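You operate a simulated robot arm through the tools that you are given. There is no shell and no other tool. Be economical: measure what you need, move in short steps, check, and stop when the job is done.

The job below is to be done with a simulated two-armed robot. You get a single attempt, and the scene is never put back.

JOB
Move the blue slider to the repeat on the display, lock it, reset and jog once.
Fine: on the press; the yellow knob frees and locks it; its lamp lights at the mark. Leave the other controls alone. Where these are worked on the way, their far stop is far enough and under half their travel is too little: yellow knob.

The check looks at the end state, three seconds after you hand in, the way a careful person would. Anything else that was tipped, shoved, dropped, spilled or broken makes it a failure.

ROBOT AND FRAMES
Two 7-joint arms with two-finger parallel grippers on one trunk, on a base that drives. Base frame: it is fixed to the floor where the robot stands at the start and does not move with it; the origin is under the middle of the robot, x ahead of it, y to its left, z up. Units: mm, rad, N and s.
The left shoulder is at the start at [30, 119, 1102], the right one opposite. With the tool pointing down near the work surface each hand reaches from about 280 to 680 mm from the robot's upright axis, wherever it stands, measured 20 degrees to its own side. Places, roughly: across knob [700, 300, 1300]; along knob [700, 400, 1300]; black jog button [500, 100, 900]; blue slider on the press [800, 100, 1300]; count key on the pale control panel [600, 300, 900]; green start button [500, 200, 900]; ok key on the pale control panel [600, 400, 900]; red stop button [500, 200, 900]; repeat key on the pale control panel [600, 300, 900]; speed knob on the pale control panel [600, 200, 900]; yellow knob [700, 0, 1300]; yellow reset button [600, 100, 900]. Payload 3.43 kg a hand.
Tool frame (each hand has its own): the origin (TCP) lies between the finger pads and is the grasp point; the fingertips stand 30 mm ahead of it; z points along the fingers, y is the line along which they close. The gripper opens to 94 mm. The fingers are 28 mm wide and 10 mm thick; the gripper's body (50 by 96 mm) begins 55 mm behind the TCP.
Orientation is that of the tool frame in the base frame, as [roll, pitch, yaw] about the fixed x, y, z axes, in that order (R = Rz(yaw) Ry(pitch) Rx(roll)). With the fingers straight down and closing along the base's y, the tool's x points along the base's -x, its y along +y and its z along -z.

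CONTROLS
- The arms move only by the tool nudge_tool. It takes "left_series", "right_series" or both (then of equal length, played together; a hand with none holds still); each is a list of rows, each a list of 7 numbers: the shift along the tool's x, y, z in units of 20 mm (1.0 is 20 mm), then the turn, a rotation vector about the tool's x, y, z in units of 5 degrees (1.0 is 5 degrees), then the gripper command, from -1 (shut) to 1 (fully open), values between in proportion. In form: [[tx, ty, tz, wx, wy, wz, jaw], ...]. A call has 1 to 12 rows; each row shifts and turns the commanded pose from where the row before left it, along the tool's axes as they then stand. A call with a number of a shift or a turn outside -1 to 1 is refused whole. Rows are played at 5 a second. More than 50 mm and 0.15 rad between two rows, or a gripper value outside its range, and nothing of the call is played. A pose out of reach is approached as far as the arm can. The call stops where the force on the tool passes 40 N (or 10 N more than at its start, if that is more) or the arm is blocked; 0.2 s more then pass. Each finger travels about 72 mm/s and halts on what it meets, pressing with about 27 N; the grip force reading is that of the motor and also rises with nothing between the fingers. The clock runs only during rows and for 0.2 s after the last one: add rows that do not move to give the fingers time. The reply holds the time, the measured pose of the TCP, the force on the tool along the base axes, the opening and the grip force, in the units named above and with some noise, with the torque about the TCP (base axes, N m) and any sound that the robot's microphone picked up.
- Cameras (640 x 400 px; columns grow to the right, rows downward): "scene" is now at [31, -13.1, 1806.8]; the picture's right is [-0.06, -1.00, 0.00], its down [-0.78, 0.05, -0.62] and it looks along [0.62, -0.04, -0.79] (base axes); focal length 290 px, centre (320, 200). "left" rides on the left gripper at [76, -14, -102] in its tool frame; the picture's right is [0.18, 0.98, 0.00], its down [-0.75, 0.14, -0.64] and it looks along [-0.63, 0.12, 0.77] (tool axes); focal length 243 px, centre (320, 200). "right" rides on the right gripper at [76, 14, -102] in its tool frame; the picture's right is [-0.18, 0.98, 0.00], its down [-0.75, -0.14, -0.64] and it looks along [-0.63, -0.12, 0.77] (tool axes); focal length 243 px, centre (320, 200). There is no depth. A picture from a camera that has moved, and an enlarged one, comes with that camera's place and axes in the base frame and with its lens. The place of the scene camera against the robot may be out by one fixed shift of up to 25 mm in any direction.
- capture(camera): a new picture of that camera. It takes no simulated time.
- slide_trunk(by): slides the trunk up (or, below 0, down) by that many mm; the arms and the scene camera ride with it, the base frame stays. It gives what a move gives, with no picture.
- drive_base(legs): drives the robot by 1 to 6 legs, each [ahead, turn to the left] in mm and rad, along the robot's own axes; the way and the turn of a leg run together, so that a leg with both is an arc; at most 1500 mm and 3.142 rad a leg. The arms and the cameras ride along, it lands a little off, and it stops where it bumps. It gives what a move gives.
- aim_head(pan, tilt): turns the head with the scene camera to pan (to the left, within 2.496 rad either way) and tilt (down, from -0.506 to 1.204), counted from straight ahead of the robot. It gives what a move gives.
- zoom(camera, box): a new picture of the part [left, top, right, bottom] of that camera's present view, enlarged. It takes no simulated time.
- hand_in(): hands the job in; it is judged then, once.

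Go step by step. Nothing tells you exact positions but the pictures and the camera data: compare them with the known pose of the tool, close in by small moves and look again before you grip or let go. The budget is 120 turns and 100 pictures, counting those below and the enlarged ones. Unless the task says otherwise, let go and move clear before handing in, and close with one line.

The tools are called as a command line: name --argument value ..., lists and objects as JSON in quotes. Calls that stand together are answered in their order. nudge_tool: Moves the arms, as the interface text tells. Its arguments: {"type":"object","properties":{"left_series":{"type":"array"},"right_series":{"type":"array"}},"required":[]} The other tools are called the same way: slide_trunk (by) slides the trunk up or down; drive_base (legs) drives the base; aim_head (pan, tilt) turns the head that bears the scene camera; capture (camera) takes a picture; zoom (camera, box) takes an enlarged picture of a part of a camera's view; hand_in () hands the job in.

At the start:

```text
time_s: 0.0
left_eef_pos: [378.5, 203.5, 1496.2]
left_tool_rot: [-3.141, 0.0, -3.141]
left_contact_force: [0.3, -0.7, 0.2]
left_torque: [0.03, 0.06, 0.0]
left_gripper_width: 93.8
left_grasp_force: 0.0
right_eef_pos: [404.4, -148.9, 1480.6]
right_tool_rot: [-3.141, 0.0, 3.141]
right_contact_force: [0.6, 0.2, 0.2]
right_torque: [0.0, -0.03, -0.02]
right_gripper_width: 93.9
right_grasp_force: 0.0
trunk travel left (down, up): [-368.0, 42.0]
robot x, y, heading: [2.2, -1.9, -0.005]
head pan, tilt: [-0.059, 0.904]
```

scene: 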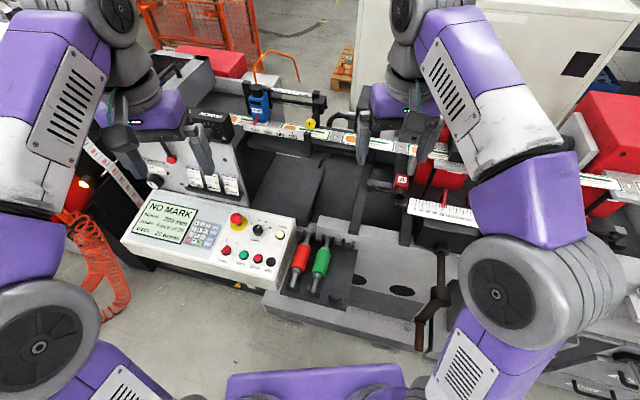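
right: 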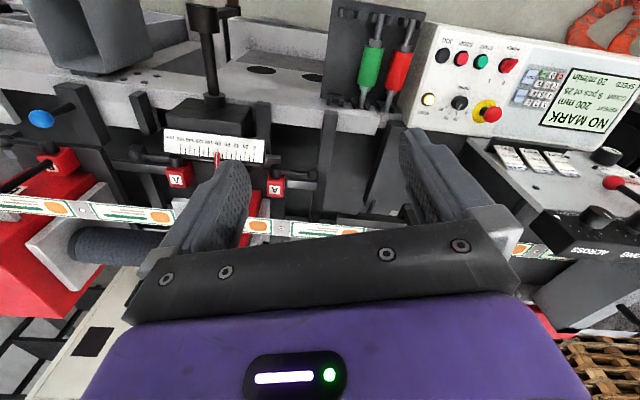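
left: 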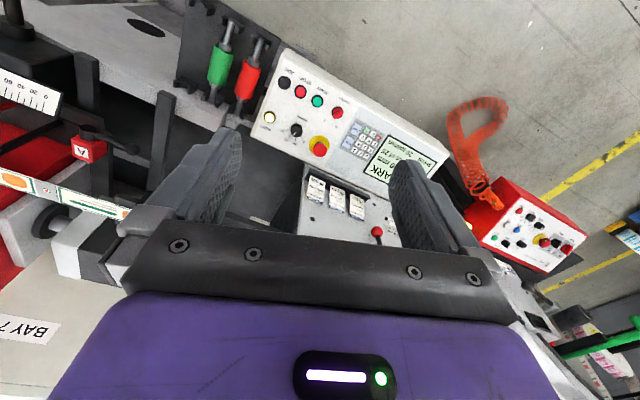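

I see a press with a control panel whose display reads NO MARK, and a blue slider on a rail with a yellow knob. I'll zoom in on both to read details.

zoom --camera "scene" --box '[120, 170, 300, 282]'

zoom --camera "scene" --box '[220, 60, 380, 160]'

```text
3.56 times, centred on (210, 226) of scene
camera zoom: at [31.0, -13.1, 1806.8], right [-0.06, -1.0, 0.0], down [-0.78, 0.05, -0.62], along [0.62, -0.04, -0.79], focal length 1033 px, centre (711, 108)
```

zoom: 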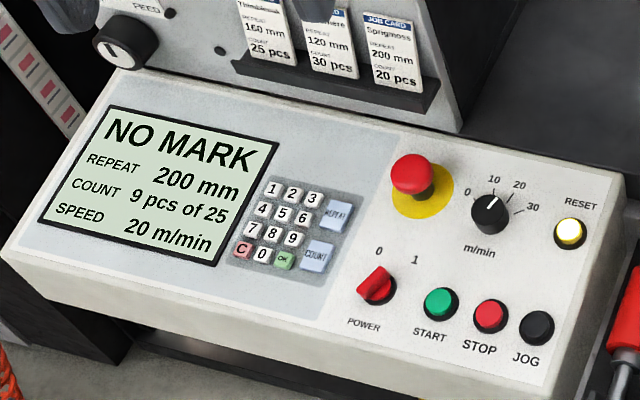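

```text
4.00 times, centred on (300, 110) of scene
camera zoom: at [31.0, -13.1, 1806.8], right [-0.06, -1.0, 0.0], down [-0.78, 0.05, -0.62], along [0.62, -0.04, -0.79], focal length 1162 px, centre (400, 560)
```

zoom: 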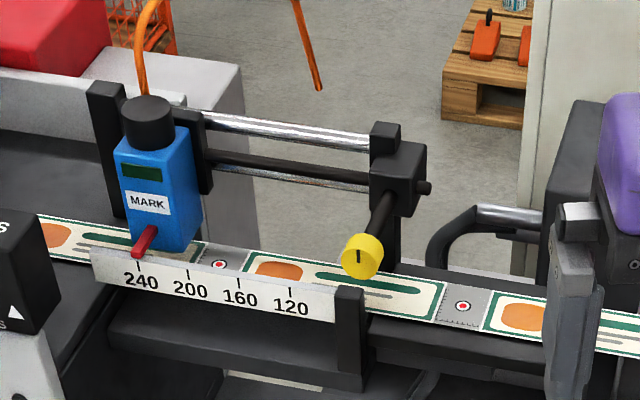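

The display asks for 200 mm; the slider pointer sits near 240 and the knob's shaft is yawed with the press. I'll turn the right hand to point forward.

nudge_tool --right_series '[[0, 0, 0, 0, -1, 0, 1], [0, 0, 0, 0, -1, 0, 1], [0, 0, 0, 0, -1, 0, 1], [0, 0, 0, 0, -1, 0, 1], [0, 0, 0, 0, -1, 0, 1], [0, 0, 0, 0, -1, 0, 1], [0, 0, 0, 0, -1, 0, 1], [0, 0, 0, 0, -1, 0, 1], [0, 0, 0, 0, -1, 0, 1]]'

nudge_tool --right_series '[[0, 0, 0, 0, -1, 0, 1], [0, 0, 0, 0, -1, 0, 1], [0, 0, 0, 0, -1, 0, 1], [0, 0, 0, 0, -1, 0, 1], [0, 0, 0, 0, -1, 0, 1], [0, 0, 0, 0, -1, 0, 1], [0, 0, 0, 0, -1, 0, 1], [0, 0, 0, 0, -1, 0, 1], [0, 0, 0, 0, -1, 0, 1]]'

capture --camera "right"

capture --camera "scene"

```text
time_s: 2.0
left_eef_pos: [377.8, 203.3, 1494.9]
left_tool_rot: [-3.14, -0.001, -3.141]
left_contact_force: [0.1, -0.3, -0.4]
left_torque: [0.0, -0.01, -0.04]
left_gripper_width: 93.9
left_grasp_force: 0.1
right_eef_pos: [402.2, -147.3, 1480.1]
right_tool_rot: [3.141, 0.788, 3.14]
right_contact_force: [-0.1, -0.2, -1.1]
right_torque: [0.0, 0.03, -0.01]
right_gripper_width: 93.8
right_grasp_force: 0.1
trunk travel left (down, up): [-368.0, 42.0]
robot x, y, heading: [0.4, 0.0, 0.003]
head pan, tilt: [-0.059, 0.904]
```

```text
time_s: 4.0
left_eef_pos: [377.5, 203.8, 1494.3]
left_tool_rot: [3.142, 0.0, 3.141]
left_contact_force: [-0.6, 0.5, 0.3]
left_torque: [0.01, 0.0, 0.01]
left_gripper_width: 93.8
left_grasp_force: 0.1
right_eef_pos: [402.5, -147.9, 1479.5]
right_tool_rot: [0.155, 1.57, 0.154]
right_contact_force: [0.1, -0.8, -0.2]
right_torque: [0.03, 0.02, 0.01]
right_gripper_width: 93.9
right_grasp_force: 0.0
trunk travel left (down, up): [-368.0, 42.0]
robot x, y, heading: [1.7, -1.4, -0.003]
head pan, tilt: [-0.059, 0.904]
```

```text
94 pictures are left
camera right: at [300.8, -133.8, 1403.2], right [0.0, 0.98, 0.18], down [-0.64, -0.14, 0.75], along [0.77, -0.12, 0.63], focal length 243 px, centre (320, 200)
```

right: 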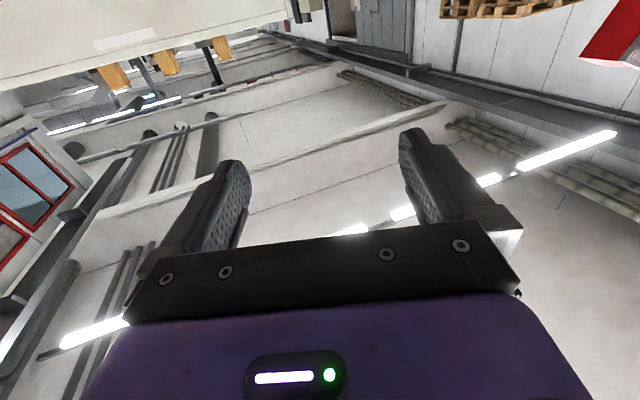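

```text
93 pictures are left
camera scene: at [31.4, -13.3, 1806.8], right [-0.06, -1.0, 0.0], down [-0.78, 0.05, -0.62], along [0.62, -0.04, -0.79], focal length 290 px, centre (320, 200)
```

scene: 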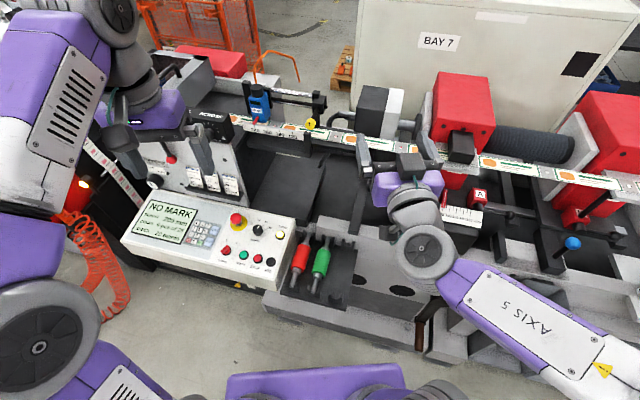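

The hand points forward cleanly. Now I bring it in front of the knob, stopping well short, and yaw to the press's angle.

nudge_tool --right_series '[[0.95, 0.74, 0.65, 0, 0, 0, 1], [0.95, 0.74, 0.65, 0, 0, 0, 1], [0.95, 0.74, 0.65, 0, 0, 0, 1], [0.95, 0.74, 0.65, 0, 0, 0, 1], [0.95, 0.74, 0.65, 0, 0, 0, 1], [0.95, 0.74, 0.65, 0, 0, 0, 1], [0.95, 0.74, 0.65, 0, 0, 0, 1], [0.95, 0.74, 0.65, 0, 0, 0, 1], [0.95, 0.74, 0.65, 0, 0, 0, 1], [0.95, 0.74, 0.65, 0, 0, 0, 1], [0, 0, 0, 1, 0, 0, 1], [0, 0, 0, 1, 0, 0, 1]]'

capture --camera "right"

capture --camera "scene"

```text
time_s: 6.6
left_eef_pos: [377.8, 204.8, 1494.8]
left_tool_rot: [3.142, 0.0, 3.14]
left_contact_force: [-0.3, -0.8, 0.9]
left_torque: [-0.02, 0.03, -0.01]
left_gripper_width: 94.0
left_grasp_force: 0.0
right_eef_pos: [534.6, 1.1, 1289.5]
right_tool_rot: [0.947, 1.571, 0.774]
right_contact_force: [0.2, 0.0, -0.3]
right_torque: [0.01, 0.03, -0.01]
right_gripper_width: 93.8
right_grasp_force: 0.1
trunk travel left (down, up): [-368.0, 42.0]
robot x, y, heading: [3.4, 1.7, 0.001]
head pan, tilt: [-0.059, 0.904]
```

```text
92 pictures are left
camera right: at [435.3, 33.2, 1213.0], right [0.17, 0.97, 0.18], down [-0.66, -0.03, 0.75], along [0.73, -0.25, 0.63], focal length 243 px, centre (320, 200)
```

right: 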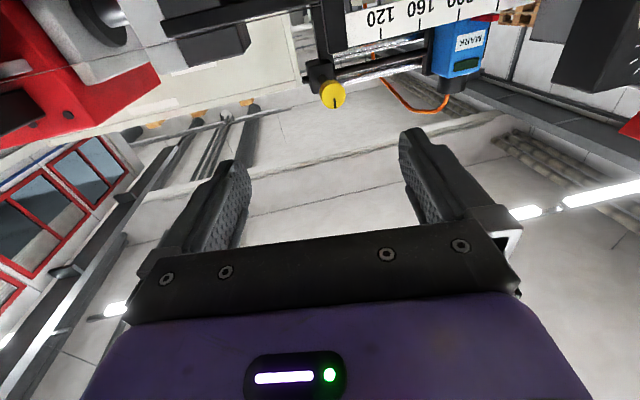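

```text
91 pictures are left
camera scene: at [31.5, -12.4, 1806.8], right [-0.06, -1.0, 0.0], down [-0.78, 0.05, -0.62], along [0.62, -0.04, -0.79], focal length 290 px, centre (320, 200)
```

scene: 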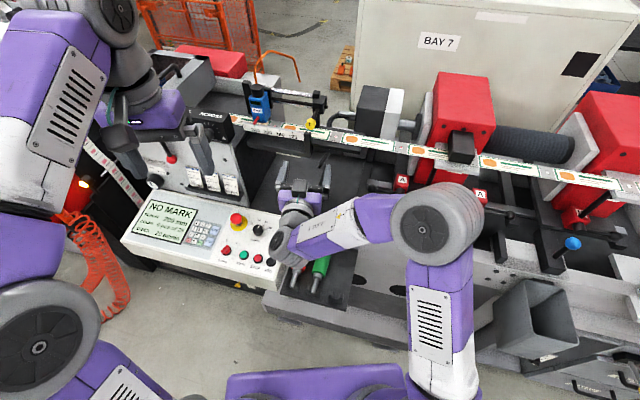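

The knob triangulates to about [704, -16, 1295] and the press is yawed about -17°. I'll align yaw and move to about 60 mm short of it.

nudge_tool --right_series '[[0, 0, 0, 0.7, 0, 0, 1], [0, 0, 0, 0.7, 0, 0, 1], [-0.04, 0.27, 0.9, 0, 0, 0, 1], [-0.04, 0.27, 0.9, 0, 0, 0, 1], [-0.04, 0.27, 0.9, 0, 0, 0, 1], [-0.04, 0.27, 0.9, 0, 0, 0, 1], [-0.04, 0.27, 0.9, 0, 0, 0, 1], [-0.04, 0.27, 0.9, 0, 0, 0, 1], [0, 0, 0, 0, 0, 0, 1]]'

capture --camera "right"

zoom --camera "scene" --box '[220, 60, 380, 160]'

```text
time_s: 8.6
left_eef_pos: [377.0, 204.3, 1495.0]
left_tool_rot: [-3.141, 0.001, 3.141]
left_contact_force: [-0.5, -0.1, -0.7]
left_torque: [0.0, 0.01, 0.0]
left_gripper_width: 93.7
left_grasp_force: 0.1
right_eef_pos: [646.7, 1.1, 1294.7]
right_tool_rot: [-2.647, 1.571, -2.941]
right_contact_force: [-0.6, -0.4, 0.9]
right_torque: [-0.02, 0.01, -0.04]
right_gripper_width: 93.9
right_grasp_force: 0.0
trunk travel left (down, up): [-368.0, 42.0]
robot x, y, heading: [1.8, -1.9, -0.002]
head pan, tilt: [-0.059, 0.904]
```

```text
90 pictures are left
camera right: at [551.6, 43.4, 1218.5], right [0.29, 0.94, 0.18], down [-0.66, 0.05, 0.75], along [0.7, -0.34, 0.63], focal length 243 px, centre (320, 200)
```

right: 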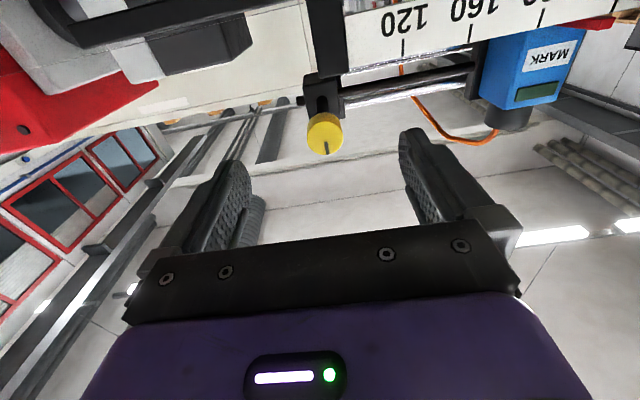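

```text
4.00 times, centred on (300, 110) of scene
camera zoom: at [30.6, -13.1, 1806.8], right [-0.06, -1.0, 0.0], down [-0.78, 0.05, -0.62], along [0.62, -0.04, -0.79], focal length 1162 px, centre (400, 560)
```

zoom: 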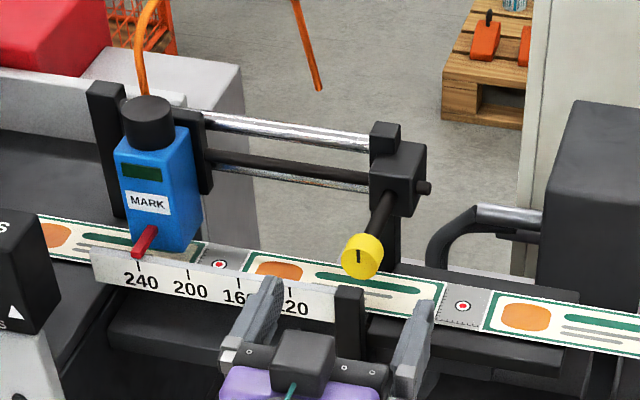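

Knob is centred on the tool axis, about 65 mm ahead. I advance 57 mm with the gripper open.

nudge_tool --right_series '[[-0.05, 0.03, 0.7, 0, 0, 0, 1], [-0.05, 0.03, 0.7, 0, 0, 0, 1], [0, 0, 0.7, 0, 0, 0, 1], [0, 0, 0.75, 0, 0, 0, 1], [0, 0, 0, 0, 0, 0, 1]]'

capture --camera "right"

zoom --camera "scene" --box '[220, 60, 380, 160]'

```text
time_s: 9.8
left_eef_pos: [377.0, 204.3, 1495.6]
left_tool_rot: [-3.141, 0.0, 3.141]
left_contact_force: [0.9, 0.3, 0.1]
left_torque: [0.0, 0.0, -0.01]
left_gripper_width: 94.0
left_grasp_force: 0.1
right_eef_pos: [700.9, -16.1, 1296.4]
right_tool_rot: [-0.732, 1.57, -1.029]
right_contact_force: [0.0, -0.1, -0.5]
right_torque: [-0.01, -0.01, -0.01]
right_gripper_width: 94.2
right_grasp_force: 0.0
trunk travel left (down, up): [-368.0, 42.0]
robot x, y, heading: [0.1, 1.9, -0.004]
head pan, tilt: [-0.059, 0.904]
```

```text
88 pictures are left
camera right: at [606.7, 27.3, 1218.9], right [0.29, 0.94, 0.18], down [-0.66, 0.05, 0.75], along [0.7, -0.34, 0.63], focal length 243 px, centre (320, 200)
```

right: 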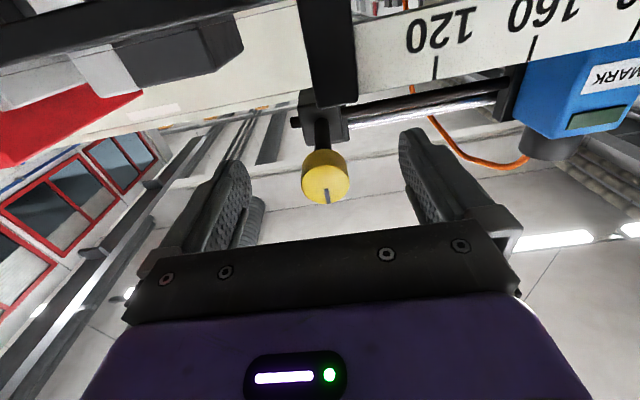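

```text
4.00 times, centred on (300, 110) of scene
camera zoom: at [30.6, -13.0, 1806.8], right [-0.06, -1.0, 0.0], down [-0.78, 0.05, -0.62], along [0.62, -0.04, -0.79], focal length 1162 px, centre (400, 560)
```

zoom: 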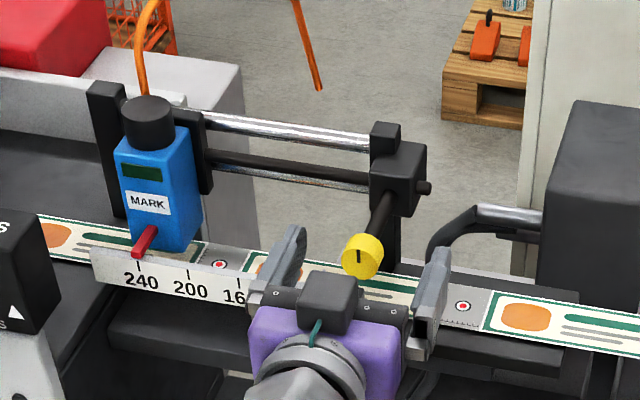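

The knob is centred between the fingers; I close on it.

nudge_tool --right_series '[[0, 0, 0.2, 0, 0, 0, 0], [0, 0, 0, 0, 0, 0, -1], [0, 0, 0, 0, 0, 0, -1], [0, 0, 0, 0, 0, 0, -1], [0, 0, 0, 0, 0, 0, -1]]'

capture --camera "right"

```text
time_s: 11.0
left_eef_pos: [377.4, 206.5, 1495.9]
left_tool_rot: [-3.14, -0.001, 3.141]
left_contact_force: [0.1, -0.6, 0.3]
left_torque: [-0.01, 0.01, 0.03]
left_gripper_width: 93.9
left_grasp_force: 0.0
right_eef_pos: [704.7, -16.4, 1295.8]
right_tool_rot: [2.388, 1.569, 2.091]
right_contact_force: [3.2, 6.3, 2.1]
right_torque: [0.07, 0.31, -0.55]
right_gripper_width: 26.7
right_grasp_force: 45.4
trunk travel left (down, up): [-368.0, 42.0]
robot x, y, heading: [0.9, 1.0, -0.001]
head pan, tilt: [-0.059, 0.904]
```

```text
86 pictures are left
camera right: at [611.3, 28.1, 1219.6], right [0.29, 0.94, 0.18], down [-0.66, 0.05, 0.75], along [0.7, -0.34, 0.63], focal length 243 px, centre (320, 200)
```

right: 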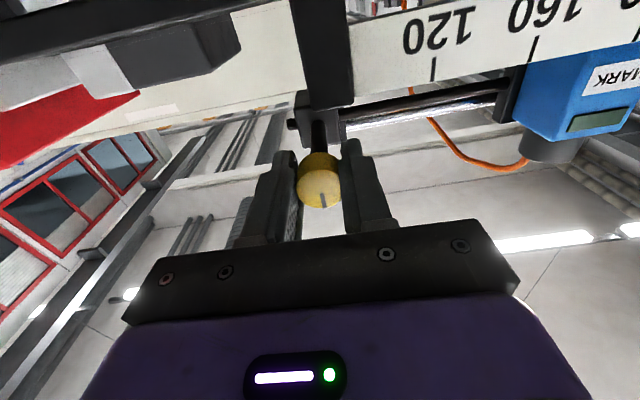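

Gripped at 26.7 mm. I turn it counter-clockwise a little and watch the torque.

nudge_tool --right_series '[[0, 0, 0, 0, 0, -1, -1], [0, 0, 0, 0, 0, -1, -1], [0, 0, 0, 0, 0, -1, -1], [0, 0, 0, 0, 0, -1, -1], [0, 0, 0, 0, 0, 0, -1]]'

zoom --camera "right" --box '[240, 125, 400, 225]'

```text
time_s: 12.2
left_eef_pos: [378.4, 206.1, 1495.3]
left_tool_rot: [-3.141, 0.0, -3.141]
left_contact_force: [-1.2, 0.3, 1.0]
left_torque: [-0.01, 0.01, -0.01]
left_gripper_width: 93.8
left_grasp_force: 0.1
right_eef_pos: [704.9, -15.7, 1295.1]
right_tool_rot: [-1.569, 1.219, -1.868]
right_contact_force: [1.5, 6.7, -1.4]
right_torque: [0.12, 0.37, -1.04]
right_gripper_width: 26.7
right_grasp_force: 45.5
trunk travel left (down, up): [-368.0, 42.0]
robot x, y, heading: [1.1, 3.6, 0.006]
head pan, tilt: [-0.059, 0.904]
```

```text
4.00 times, centred on (320, 175) of right
camera zoom: at [603.2, 1.7, 1219.5], right [0.29, 0.94, -0.17], down [-0.58, 0.31, 0.76], along [0.76, -0.12, 0.63], focal length 970 px, centre (320, 300)
```

zoom: 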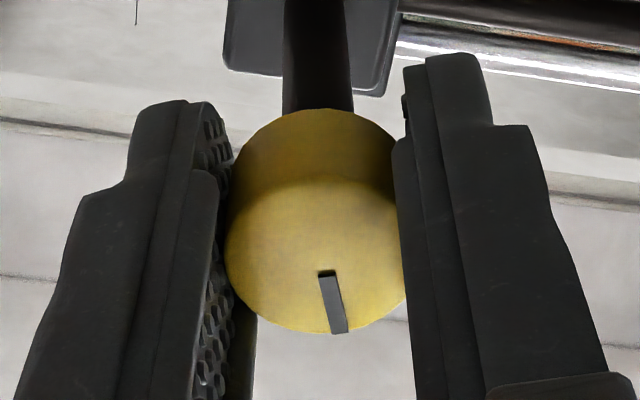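

The knob turned 20° with the hand without resistance. I continue counter-clockwise.

nudge_tool --right_series '[[0, 0, 0, 0, 0, -1, -1], [0, 0, 0, 0, 0, -1, -1], [0, 0, 0, 0, 0, -1, -1], [0, 0, 0, 0, 0, -1, -1], [0, 0, 0, 0, 0, -1, -1], [0, 0, 0, 0, 0, -1, -1], [0, 0, 0, 0, 0, 0, -1]]'

zoom --camera "right" --box '[240, 125, 400, 225]'

```text
time_s: 13.8
left_eef_pos: [376.5, 204.5, 1494.3]
left_tool_rot: [3.141, 0.0, 3.14]
left_contact_force: [-0.4, 0.7, 0.3]
left_torque: [-0.04, 0.03, 0.01]
left_gripper_width: 94.0
left_grasp_force: 0.0
right_eef_pos: [705.1, -16.7, 1296.6]
right_tool_rot: [-1.568, 0.697, -1.867]
right_contact_force: [-0.8, 3.3, -0.9]
right_torque: [-0.07, -0.1, -0.98]
right_gripper_width: 26.6
right_grasp_force: 45.4
trunk travel left (down, up): [-368.0, 42.0]
robot x, y, heading: [-1.1, -4.0, -0.002]
head pan, tilt: [-0.059, 0.904]
```

```text
4.00 times, centred on (320, 175) of right
camera zoom: at [592.4, -33.8, 1236.5], right [0.23, 0.74, -0.64], down [-0.47, 0.65, 0.59], along [0.85, 0.17, 0.5], focal length 970 px, centre (320, 300)
```

zoom: 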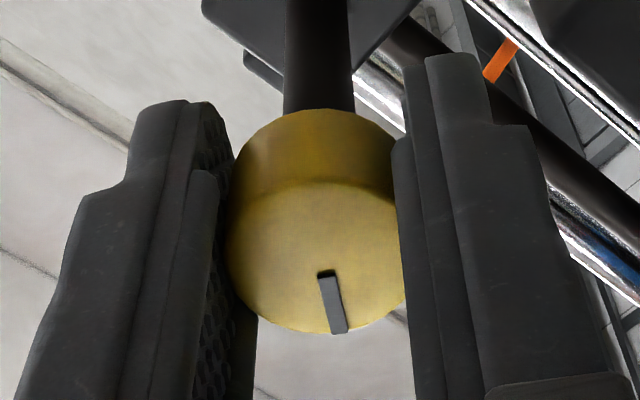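

It keeps turning (50° so far). I continue toward its stop.

nudge_tool --right_series '[[0, 0, 0, 0, 0, -1, -1], [0, 0, 0, 0, 0, -1, -1], [0, 0, 0, 0, 0, -1, -1], [0, 0, 0, 0, 0, -1, -1], [0, 0, 0, 0, 0, -1, -1], [0, 0, 0, 0, 0, -1, -1], [0, 0, 0, 0, 0, -1, -1], [0, 0, 0, 0, 0, -1, -1], [0, 0, 0, 0, 0, 0, -1]]'

capture --camera "right"

zoom --camera "scene" --box '[220, 60, 380, 160]'

```text
time_s: 15.8
left_eef_pos: [378.4, 204.8, 1495.7]
left_tool_rot: [3.141, 0.001, -3.14]
left_contact_force: [-0.1, 0.1, -1.1]
left_torque: [0.02, 0.0, 0.03]
left_gripper_width: 93.9
left_grasp_force: 0.1
right_eef_pos: [704.3, -17.0, 1298.5]
right_tool_rot: [-1.57, 0.0, -1.867]
right_contact_force: [3.6, 1.0, 7.1]
right_torque: [0.39, 0.36, 0.55]
right_gripper_width: 26.4
right_grasp_force: 44.8
trunk travel left (down, up): [-368.0, 42.0]
robot x, y, heading: [-1.2, 0.7, 0.001]
head pan, tilt: [-0.059, 0.904]
```

```text
83 pictures are left
camera right: at [584.4, -60.1, 1283.1], right [0.06, 0.18, -0.98], down [-0.39, 0.91, 0.14], along [0.92, 0.38, 0.12], focal length 243 px, centre (320, 200)
```

right: 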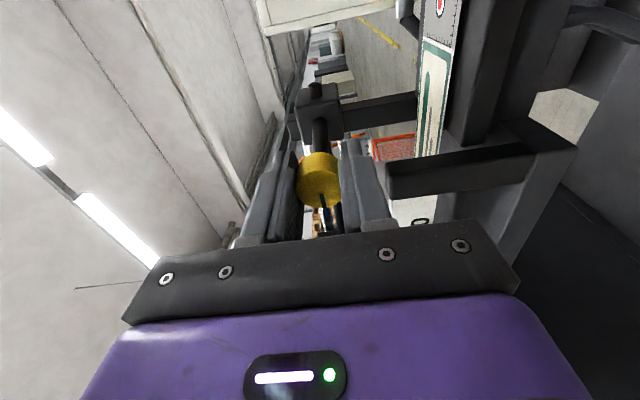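

```text
4.00 times, centred on (300, 110) of scene
camera zoom: at [31.0, -13.0, 1806.9], right [-0.06, -1.0, 0.0], down [-0.78, 0.05, -0.62], along [0.62, -0.04, -0.79], focal length 1162 px, centre (400, 560)
```

zoom: 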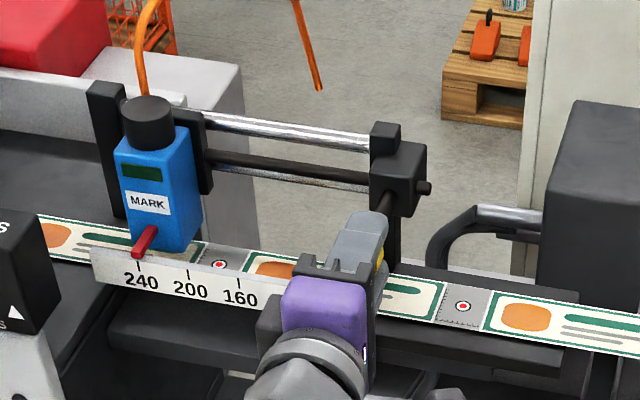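

90° turned, mark still aligned with the fingers. I go on a little to find the stop.

nudge_tool --right_series '[[0, 0, 0, 0, 0, -1, -1], [0, 0, 0, 0, 0, -1, -1], [0, 0, 0, 0, 0, -1, -1], [0, 0, 0, 0, 0, -1, -1], [0, 0, 0, 0, 0, 0, -1]]'

zoom --camera "right" --box '[240, 125, 400, 225]'

```text
time_s: 17.0
left_eef_pos: [377.2, 204.9, 1496.7]
left_tool_rot: [3.141, 0.0, -3.141]
left_contact_force: [0.1, 0.1, 0.2]
left_torque: [0.01, 0.0, -0.01]
left_gripper_width: 93.9
left_grasp_force: 0.0
right_eef_pos: [705.3, -17.2, 1299.6]
right_tool_rot: [-1.566, -0.349, -1.87]
right_contact_force: [6.4, 0.7, 16.6]
right_torque: [0.32, 0.21, -0.28]
right_gripper_width: 26.8
right_grasp_force: 45.0
trunk travel left (down, up): [-368.0, 42.0]
robot x, y, heading: [0.1, 2.4, -0.003]
head pan, tilt: [-0.059, 0.904]
```

```text
4.00 times, centred on (320, 175) of right
camera zoom: at [583.9, -60.5, 1310.6], right [-0.04, -0.16, -0.99], down [-0.39, 0.91, -0.13], along [0.92, 0.38, -0.1], focal length 970 px, centre (320, 300)
```

zoom: 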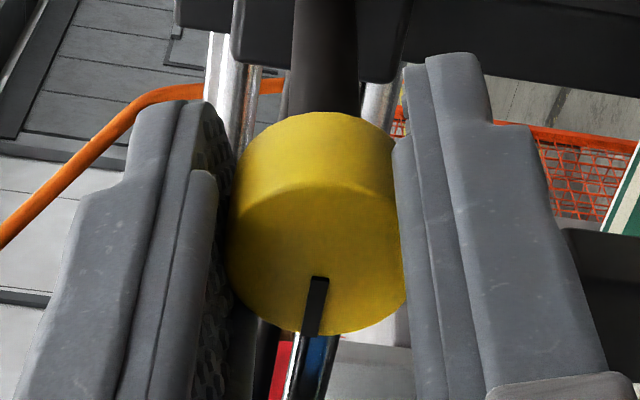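

The mark slipped in the fingers on the last stretch, so the knob reached its stop about 90° from the start. I open slightly, leaving the hand around the knob, and check the force.

nudge_tool --right_series '[[0, 0, 0, 0, 0, 0, 0.0], [0, 0, 0, 0, 0, 0, 0.0], [0, 0, 0, 0, 0, 0, 0.0]]'

capture --camera "right"

capture --camera "scene"

```text
time_s: 17.8
left_eef_pos: [378.0, 203.4, 1495.9]
left_tool_rot: [-3.141, 0.001, -3.141]
left_contact_force: [-0.4, -0.4, -0.2]
left_torque: [0.0, 0.0, 0.01]
left_gripper_width: 94.1
left_grasp_force: 0.2
right_eef_pos: [705.7, -17.6, 1296.1]
right_tool_rot: [-1.571, -0.348, -1.867]
right_contact_force: [-0.1, 1.0, -0.1]
right_torque: [0.02, -0.03, 0.03]
right_gripper_width: 47.0
right_grasp_force: 0.0
trunk travel left (down, up): [-368.0, 42.0]
robot x, y, heading: [-1.9, 2.9, -0.005]
head pan, tilt: [-0.059, 0.904]
```

```text
80 pictures are left
camera right: at [584.3, -60.3, 1308.3], right [-0.05, -0.16, -0.99], down [-0.39, 0.91, -0.12], along [0.92, 0.38, -0.11], focal length 243 px, centre (320, 200)
```

right: 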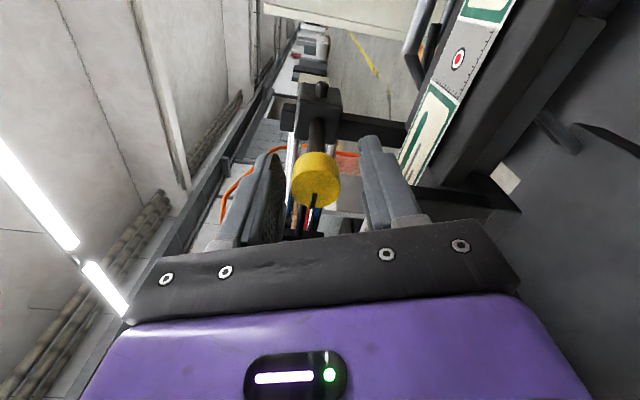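

```text
79 pictures are left
camera scene: at [31.2, -13.1, 1806.8], right [-0.06, -1.0, 0.0], down [-0.78, 0.05, -0.62], along [0.62, -0.04, -0.79], focal length 290 px, centre (320, 200)
```

scene: 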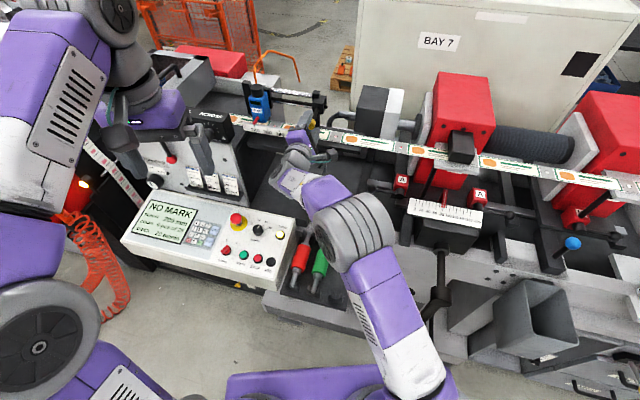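

The hand is free of force. Now I check clearance around the blue slider before using the left hand.

zoom --camera "scene" --box '[180, 70, 300, 145]'

capture --camera "left"

```text
5.33 times, centred on (240, 108) of scene
camera zoom: at [31.2, -13.1, 1806.8], right [-0.06, -1.0, 0.0], down [-0.78, 0.05, -0.62], along [0.62, -0.04, -0.79], focal length 1549 px, centre (747, 693)
```

zoom: 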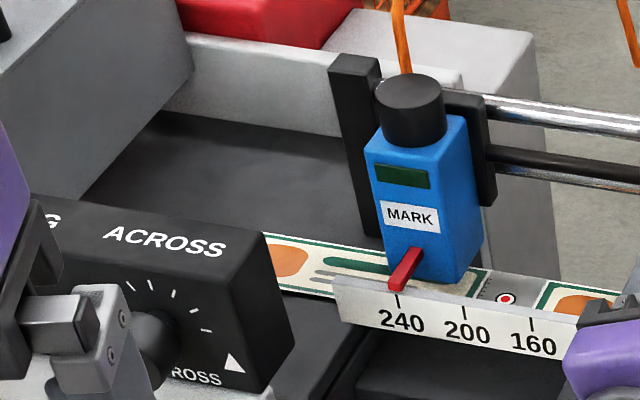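

```text
77 pictures are left
camera left: at [301.6, 189.6, 1597.6], right [-0.18, 0.98, 0.0], down [0.75, 0.14, 0.64], along [0.63, 0.12, -0.77], focal length 243 px, centre (320, 200)
```

left: 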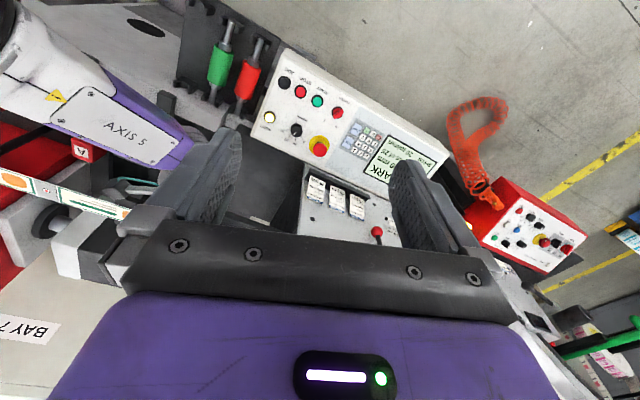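

The ACROSS box stands close to the slider's left, so I'll come with the left hand from above at about 40° below horizontal. First yaw and tilt it in place.

nudge_tool --left_series '[[0, 0, 0, 0, 0, 0.85, 0.5], [0, 0, 0, 0, 0, 0.85, 0.5], [0, 0, 0, 0, 0, 0.85, 0.5], [0, 0, 0, 0, 0, 0.85, 0.5], [0, 0, 0, 0, -1, 0, 0.5], [0, 0, 0, 0, -1, 0, 0.5], [0, 0, 0, 0, -1, 0, 0.5], [0, 0, 0, 0, -1, 0, 0.5], [0, 0, 0, 0, -1, 0, 0.5], [0, 0, 0, 0, -1, 0, 0.5], [0, 0, 0, 0, -1, 0, 0.5], [0, 0, 0, 0, -1, 0, 0.5]]'

nudge_tool --left_series '[[0, 0, 0, 0, -1, 0, 0.5], [0, 0, 0, 0, -1, 0, 0.5], [-0.35, 0.17, 0.95, 0, 0, 0, 0.5], [-0.35, 0.17, 0.95, 0, 0, 0, 0.5], [-0.35, 0.17, 0.95, 0, 0, 0, 0.5], [-0.35, 0.17, 0.95, 0, 0, 0, 0.5], [-0.35, 0.17, 0.95, 0, 0, 0, 0.5], [-0.35, 0.17, 0.95, 0, 0, 0, 0.5], [-0.35, 0.17, 0.95, 0, 0, 0, 0.5], [-0.35, 0.17, 0.95, 0, 0, 0, 0.5]]'

capture --camera "left"

capture --camera "scene"

```text
time_s: 20.4
left_eef_pos: [378.3, 203.5, 1495.1]
left_tool_rot: [3.14, 0.701, 2.845]
left_contact_force: [-0.3, 0.2, 0.0]
left_torque: [0.01, 0.05, 0.0]
left_gripper_width: 70.8
left_grasp_force: 0.1
right_eef_pos: [703.8, -15.1, 1297.0]
right_tool_rot: [-1.572, -0.35, -1.867]
right_contact_force: [0.8, -0.8, -0.1]
right_torque: [0.02, 0.01, 0.0]
right_gripper_width: 46.9
right_grasp_force: 0.1
trunk travel left (down, up): [-368.0, 42.0]
robot x, y, heading: [2.8, 4.2, 0.0]
head pan, tilt: [-0.059, 0.904]
```

```text
time_s: 22.6
left_eef_pos: [533.4, 185.3, 1438.8]
left_tool_rot: [-3.14, 0.873, 2.846]
left_contact_force: [-0.6, -0.1, 0.7]
left_torque: [-0.01, 0.01, 0.0]
left_gripper_width: 70.7
left_grasp_force: 0.1
right_eef_pos: [705.0, -17.4, 1296.4]
right_tool_rot: [-1.572, -0.349, -1.869]
right_contact_force: [0.5, -0.1, -0.2]
right_torque: [0.0, 0.0, 0.01]
right_gripper_width: 46.9
right_grasp_force: 0.0
trunk travel left (down, up): [-368.0, 42.0]
robot x, y, heading: [0.3, 2.9, -0.0]
head pan, tilt: [-0.059, 0.904]
```

```text
76 pictures are left
camera left: at [406.9, 208.9, 1446.8], right [0.17, 0.97, -0.14], down [0.03, 0.14, 0.99], along [0.98, -0.18, -0.01], focal length 243 px, centre (320, 200)
```

left: 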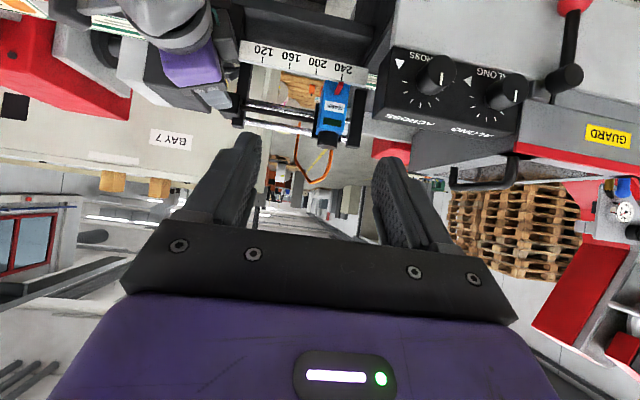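

```text
75 pictures are left
camera scene: at [32.3, -13.2, 1806.8], right [-0.06, -1.0, 0.0], down [-0.79, 0.05, -0.62], along [0.62, -0.04, -0.79], focal length 290 px, centre (320, 200)
```

scene: 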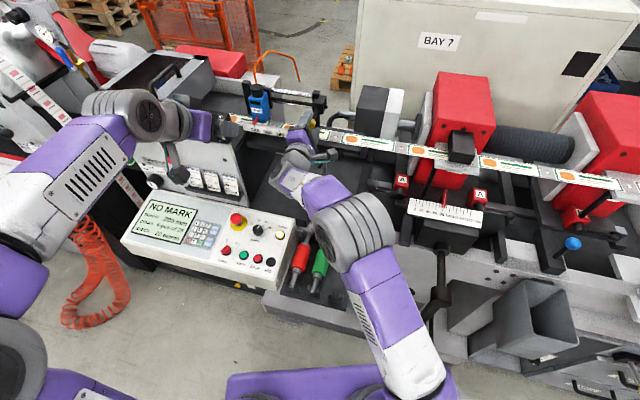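

Left camera confirms the slider label at about [800, 141, 1284]. I continue to a point about 100 mm short of the grip.

nudge_tool --left_series '[[-0.35, 0.16, 0.94, 0, 0, 0, 0.5], [-0.35, 0.16, 0.94, 0, 0, 0, 0.5], [-0.35, 0.16, 0.94, 0, 0, 0, 0.5], [-0.35, 0.16, 0.94, 0, 0, 0, 0.5], [-0.35, 0.16, 0.94, 0, 0, 0, 0.5], [-0.35, 0.16, 0.94, 0, 0, 0, 0.5], [-0.35, 0.16, 0.94, 0, 0, 0, 0.5], [-0.35, 0.16, 0.94, 0, 0, 0, 0.5], [-0.35, 0.16, 0.94, 0, 0, 0, 0.5], [-0.35, 0.16, 0.94, 0, 0, 0, 0.5], [0, 0, 0, 0, 0, 0, 0.5]]'

capture --camera "left"

capture --camera "scene"

```text
time_s: 25.0
left_eef_pos: [721.6, 161.6, 1373.0]
left_tool_rot: [-3.141, 0.873, 2.844]
left_contact_force: [0.3, 0.8, 1.1]
left_torque: [-0.02, 0.02, -0.03]
left_gripper_width: 70.4
left_grasp_force: 0.1
right_eef_pos: [704.8, -16.4, 1297.2]
right_tool_rot: [-1.567, -0.349, -1.87]
right_contact_force: [0.2, 0.2, -0.6]
right_torque: [-0.02, 0.0, 0.0]
right_gripper_width: 47.2
right_grasp_force: 0.1
trunk travel left (down, up): [-368.0, 42.0]
robot x, y, heading: [1.4, -1.6, -0.001]
head pan, tilt: [-0.059, 0.904]
```

```text
74 pictures are left
camera left: at [595.3, 183.9, 1380.5], right [0.17, 0.97, -0.14], down [0.03, 0.14, 0.99], along [0.98, -0.18, -0.01], focal length 243 px, centre (320, 200)
```

left: 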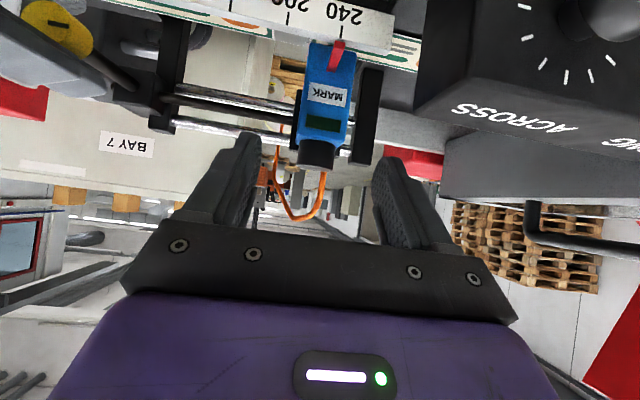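

```text
73 pictures are left
camera scene: at [30.1, -12.9, 1806.9], right [-0.06, -1.0, 0.0], down [-0.78, 0.05, -0.62], along [0.62, -0.04, -0.79], focal length 290 px, centre (320, 200)
```

scene: 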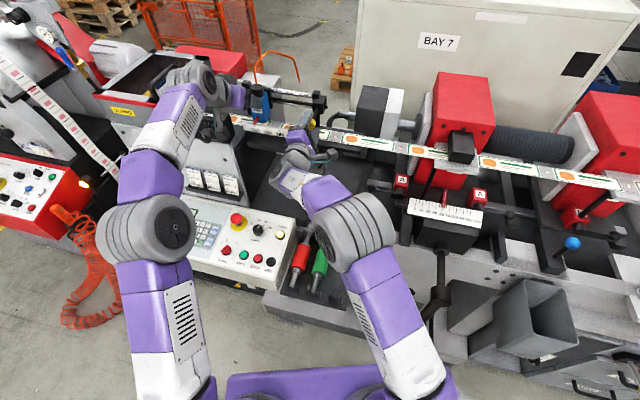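

The slider is straight ahead on the tool axis. I advance 80 mm of the 104, then look.

nudge_tool --left_series '[[0, 0.07, 0.8, 0, 0, 0, 0.5], [0, 0, 0.8, 0, 0, 0, 0.5], [0, 0, 0.8, 0, 0, 0, 0.5], [0, 0, 0.8, 0, 0, 0, 0.5], [0, 0, 0.8, 0, 0, 0, 0.5], [0, 0, 0, 0, 0, 0, 0.5]]'

capture --camera "left"

zoom --camera "scene" --box '[180, 60, 340, 160]'

```text
time_s: 26.4
left_eef_pos: [771.2, 144.8, 1318.0]
left_tool_rot: [3.141, 0.873, 2.845]
left_contact_force: [-0.5, 0.0, 0.2]
left_torque: [0.01, -0.01, -0.06]
left_gripper_width: 70.7
left_grasp_force: 0.1
left hand out of reach, approached as far as the arm can: row 4, 5
right_eef_pos: [706.3, -18.2, 1296.3]
right_tool_rot: [-1.571, -0.349, -1.866]
right_contact_force: [0.0, -0.4, 0.0]
right_torque: [-0.02, 0.01, 0.0]
right_gripper_width: 46.9
right_grasp_force: 0.0
trunk travel left (down, up): [-368.0, 42.0]
robot x, y, heading: [-1.4, 2.3, -0.003]
head pan, tilt: [-0.059, 0.904]
```

```text
72 pictures are left
camera left: at [643.9, 167.9, 1325.5], right [0.17, 0.97, -0.14], down [0.03, 0.14, 0.99], along [0.98, -0.18, -0.01], focal length 243 px, centre (320, 200)
```

left: 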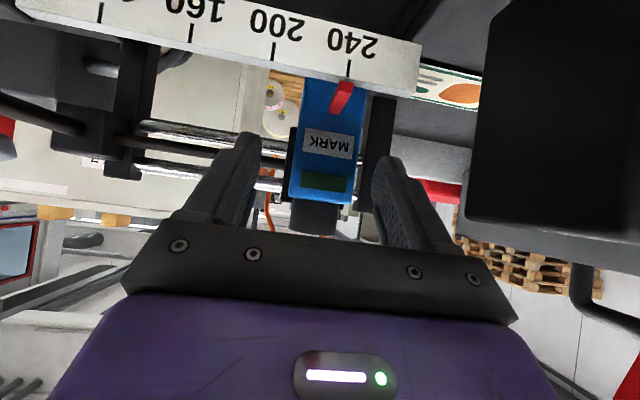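

```text
4.00 times, centred on (260, 110) of scene
camera zoom: at [31.4, -13.2, 1806.8], right [-0.06, -1.0, 0.0], down [-0.78, 0.05, -0.62], along [0.62, -0.04, -0.79], focal length 1162 px, centre (560, 560)
```

zoom: 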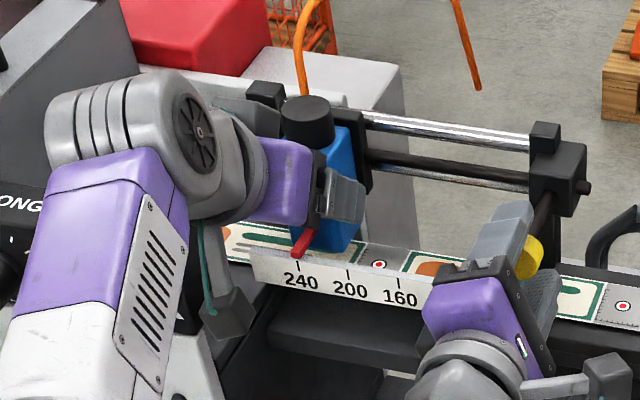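

The arm ran out of reach at this tilt; a flatter 30° tilt brings the wrist nearer. I back off, re-tilt, and check the pose.

nudge_tool --left_series '[[0, 0, -0.8, 0, 0, 0, 0.5], [0, 0, -0.8, 0, 0, 0, 0.5], [0, 0, -0.4, 0, -1, 0, 0.5], [0, 0, 0, 0, -1, 0, 0.5], [0, 0, 0, 0, 0, 0, 0.5]]'

```text
time_s: 27.6
left_eef_pos: [740.9, 153.7, 1344.0]
left_tool_rot: [3.141, 1.05, 2.845]
left_contact_force: [1.2, 0.4, 0.7]
left_torque: [0.0, 0.01, -0.01]
left_gripper_width: 70.6
left_grasp_force: 0.1
right_eef_pos: [704.1, -17.5, 1296.4]
right_tool_rot: [-1.572, -0.35, -1.867]
right_contact_force: [0.2, 0.3, -0.5]
right_torque: [-0.01, 0.0, -0.01]
right_gripper_width: 47.1
right_grasp_force: 0.0
trunk travel left (down, up): [-368.0, 42.0]
robot x, y, heading: [-0.6, 4.5, 0.004]
head pan, tilt: [-0.059, 0.904]
```

Pose is as expected. I advance 64 mm to straddle the blue body.

nudge_tool --left_series '[[-0.03, 0.11, 0.8, 0, 0, 0, 0.5], [-0.03, 0.11, 0.8, 0, 0, 0, 0.5], [-0.03, 0, 0.8, 0, 0, 0, 0.5], [-0.02, 0, 0.8, 0, 0, 0, 0.5], [0, 0, 0, 0, 0, 0, 0.5]]'

capture --camera "left"

zoom --camera "scene" --box '[180, 60, 340, 160]'

```text
time_s: 28.8
left_eef_pos: [796.6, 141.9, 1314.3]
left_tool_rot: [-3.14, 1.047, 2.846]
left_contact_force: [-0.7, 0.1, -0.5]
left_torque: [0.01, 0.02, 0.03]
left_gripper_width: 70.4
left_grasp_force: 0.0
right_eef_pos: [704.7, -16.8, 1297.9]
right_tool_rot: [-1.569, -0.348, -1.867]
right_contact_force: [-1.1, 0.9, 0.1]
right_torque: [0.01, 0.0, 0.01]
right_gripper_width: 47.1
right_grasp_force: 0.0
trunk travel left (down, up): [-368.0, 42.0]
robot x, y, heading: [0.7, 0.8, 0.002]
head pan, tilt: [-0.059, 0.904]
```

```text
70 pictures are left
camera left: at [671.0, 164.1, 1299.0], right [0.2, 0.97, -0.16], down [-0.13, 0.19, 0.97], along [0.97, -0.17, 0.16], focal length 243 px, centre (320, 200)
```

left: 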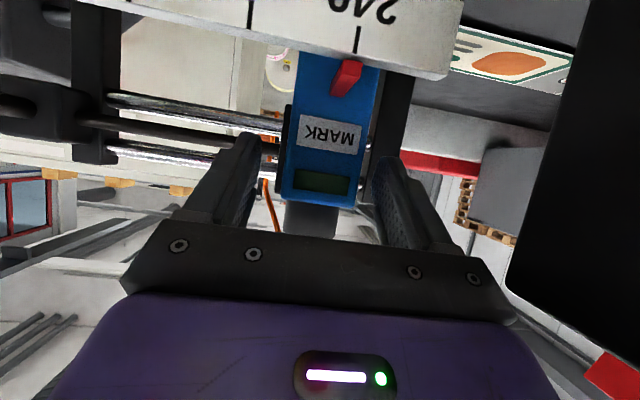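

```text
4.00 times, centred on (260, 110) of scene
camera zoom: at [30.0, -12.7, 1806.9], right [-0.06, -1.0, 0.0], down [-0.78, 0.05, -0.62], along [0.62, -0.04, -0.79], focal length 1162 px, centre (560, 560)
```

zoom: 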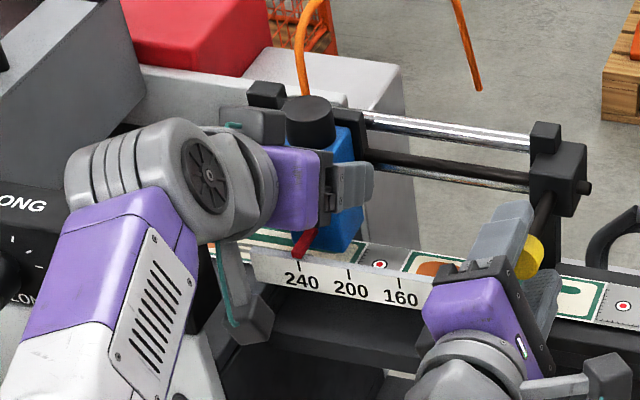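

The body is well between the fingers. I close gently on it.

nudge_tool --left_series '[[0, 0, 0, 0, 0, 0, 0.2], [0, 0, 0, 0, 0, 0, -0.2], [0, 0, 0, 0, 0, 0, -0.5], [0, 0, 0, 0, 0, 0, -0.5]]'

capture --camera "left"

```text
time_s: 29.8
left_eef_pos: [798.3, 141.2, 1314.2]
left_tool_rot: [3.141, 1.046, 2.844]
left_contact_force: [2.7, 1.0, -0.9]
left_torque: [0.04, -0.16, 0.2]
left_gripper_width: 48.2
left_grasp_force: 45.4
right_eef_pos: [706.6, -17.6, 1296.1]
right_tool_rot: [-1.57, -0.349, -1.867]
right_contact_force: [-0.1, 0.2, 0.1]
right_torque: [0.0, 0.0, 0.0]
right_gripper_width: 47.2
right_grasp_force: 0.0
trunk travel left (down, up): [-368.0, 42.0]
robot x, y, heading: [1.5, -0.7, -0.001]
head pan, tilt: [-0.059, 0.904]
```

```text
68 pictures are left
camera left: at [672.3, 164.3, 1298.3], right [0.2, 0.97, -0.16], down [-0.13, 0.19, 0.97], along [0.97, -0.17, 0.16], focal length 243 px, centre (320, 200)
```

left: 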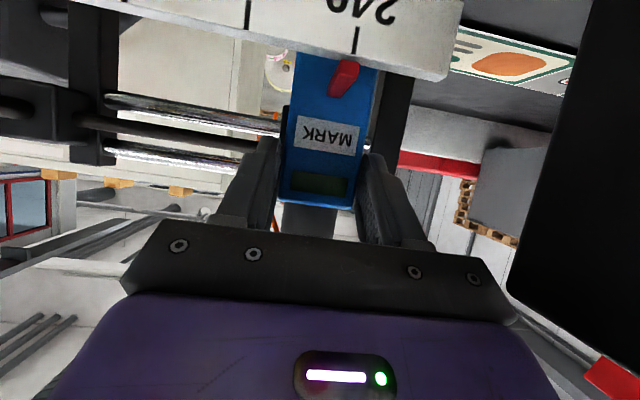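

Gripped at 48 mm. I move it 10 mm towards the lower numbers and watch the force.

nudge_tool --left_series '[[0, -0.25, 0, 0, 0, 0, -0.5], [0, -0.25, 0, 0, 0, 0, -0.5], [0, 0, 0, 0, 0, 0, -0.5]]'

capture --camera "left"

```text
time_s: 30.6
left_eef_pos: [795.6, 132.3, 1313.0]
left_tool_rot: [3.141, 1.048, 2.847]
left_contact_force: [3.6, 1.8, -0.7]
left_torque: [0.19, -0.28, 0.36]
left_gripper_width: 47.7
left_grasp_force: 45.5
right_eef_pos: [703.9, -17.3, 1295.7]
right_tool_rot: [-1.57, -0.348, -1.867]
right_contact_force: [-0.7, -1.2, 0.1]
right_torque: [-0.02, 0.03, 0.03]
right_gripper_width: 47.2
right_grasp_force: 0.0
trunk travel left (down, up): [-368.0, 42.0]
robot x, y, heading: [-2.2, 0.2, -0.0]
head pan, tilt: [-0.059, 0.904]
```

```text
67 pictures are left
camera left: at [669.3, 155.3, 1298.3], right [0.2, 0.97, -0.16], down [-0.13, 0.19, 0.97], along [0.97, -0.17, 0.16], focal length 243 px, centre (320, 200)
```

left: 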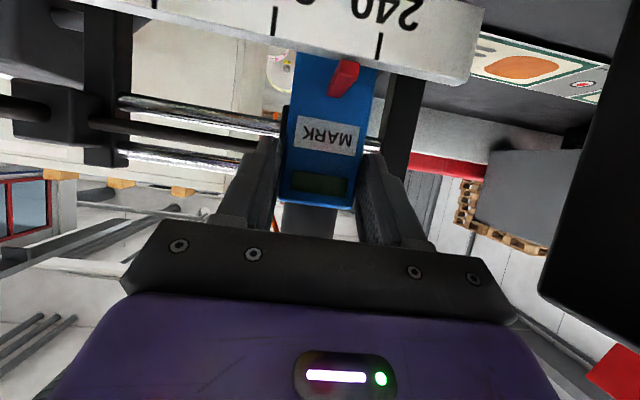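

It slides freely. I move another 26 mm and check pointer and lamp.

nudge_tool --left_series '[[0, -0.35, 0, 0, 0, 0, -0.5], [0, -0.35, 0, 0, 0, 0, -0.5], [0, -0.35, 0, 0, 0, 0, -0.5], [0, -0.25, 0, 0, 0, 0, -0.5], [0, 0, 0, 0, 0, 0, -0.5]]'

capture --camera "left"

zoom --camera "scene" --box '[220, 80, 300, 130]'

```text
time_s: 31.8
left_eef_pos: [787.0, 106.2, 1313.1]
left_tool_rot: [-3.14, 1.046, 2.846]
left_contact_force: [4.0, 2.2, 0.4]
left_torque: [-0.08, -0.29, 0.34]
left_gripper_width: 48.0
left_grasp_force: 45.1
right_eef_pos: [705.6, -16.0, 1295.2]
right_tool_rot: [-1.572, -0.349, -1.866]
right_contact_force: [0.9, -0.3, 0.1]
right_torque: [-0.01, -0.01, -0.02]
right_gripper_width: 47.1
right_grasp_force: 0.0
trunk travel left (down, up): [-368.0, 42.0]
robot x, y, heading: [2.5, -0.1, 0.001]
head pan, tilt: [-0.059, 0.904]
```

```text
66 pictures are left
camera left: at [660.7, 129.4, 1298.3], right [0.2, 0.97, -0.16], down [-0.13, 0.19, 0.97], along [0.97, -0.17, 0.16], focal length 243 px, centre (320, 200)
```

left: 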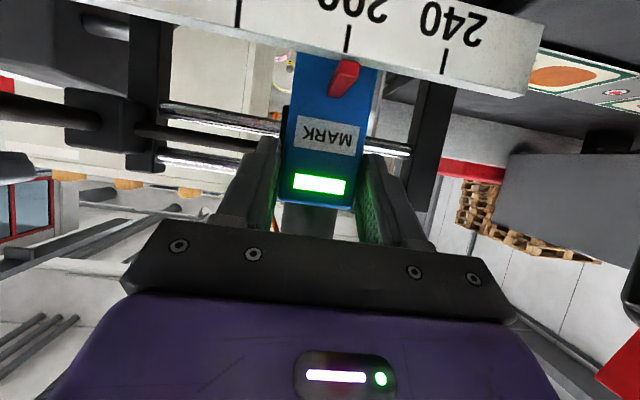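

```text
8.00 times, centred on (260, 105) of scene
camera zoom: at [32.1, -12.6, 1806.8], right [-0.06, -1.0, 0.0], down [-0.79, 0.05, -0.62], along [0.62, -0.04, -0.79], focal length 2324 px, centre (800, 960)
```

zoom: 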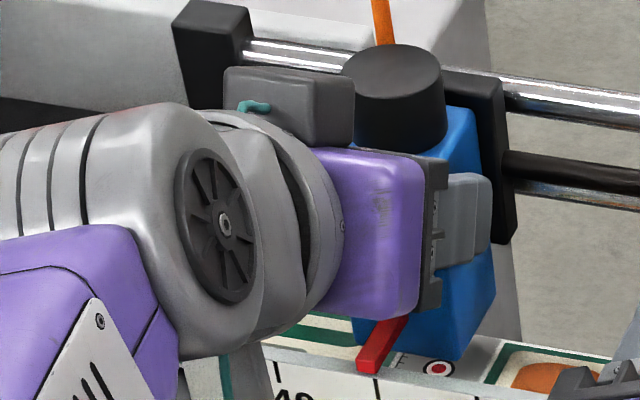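

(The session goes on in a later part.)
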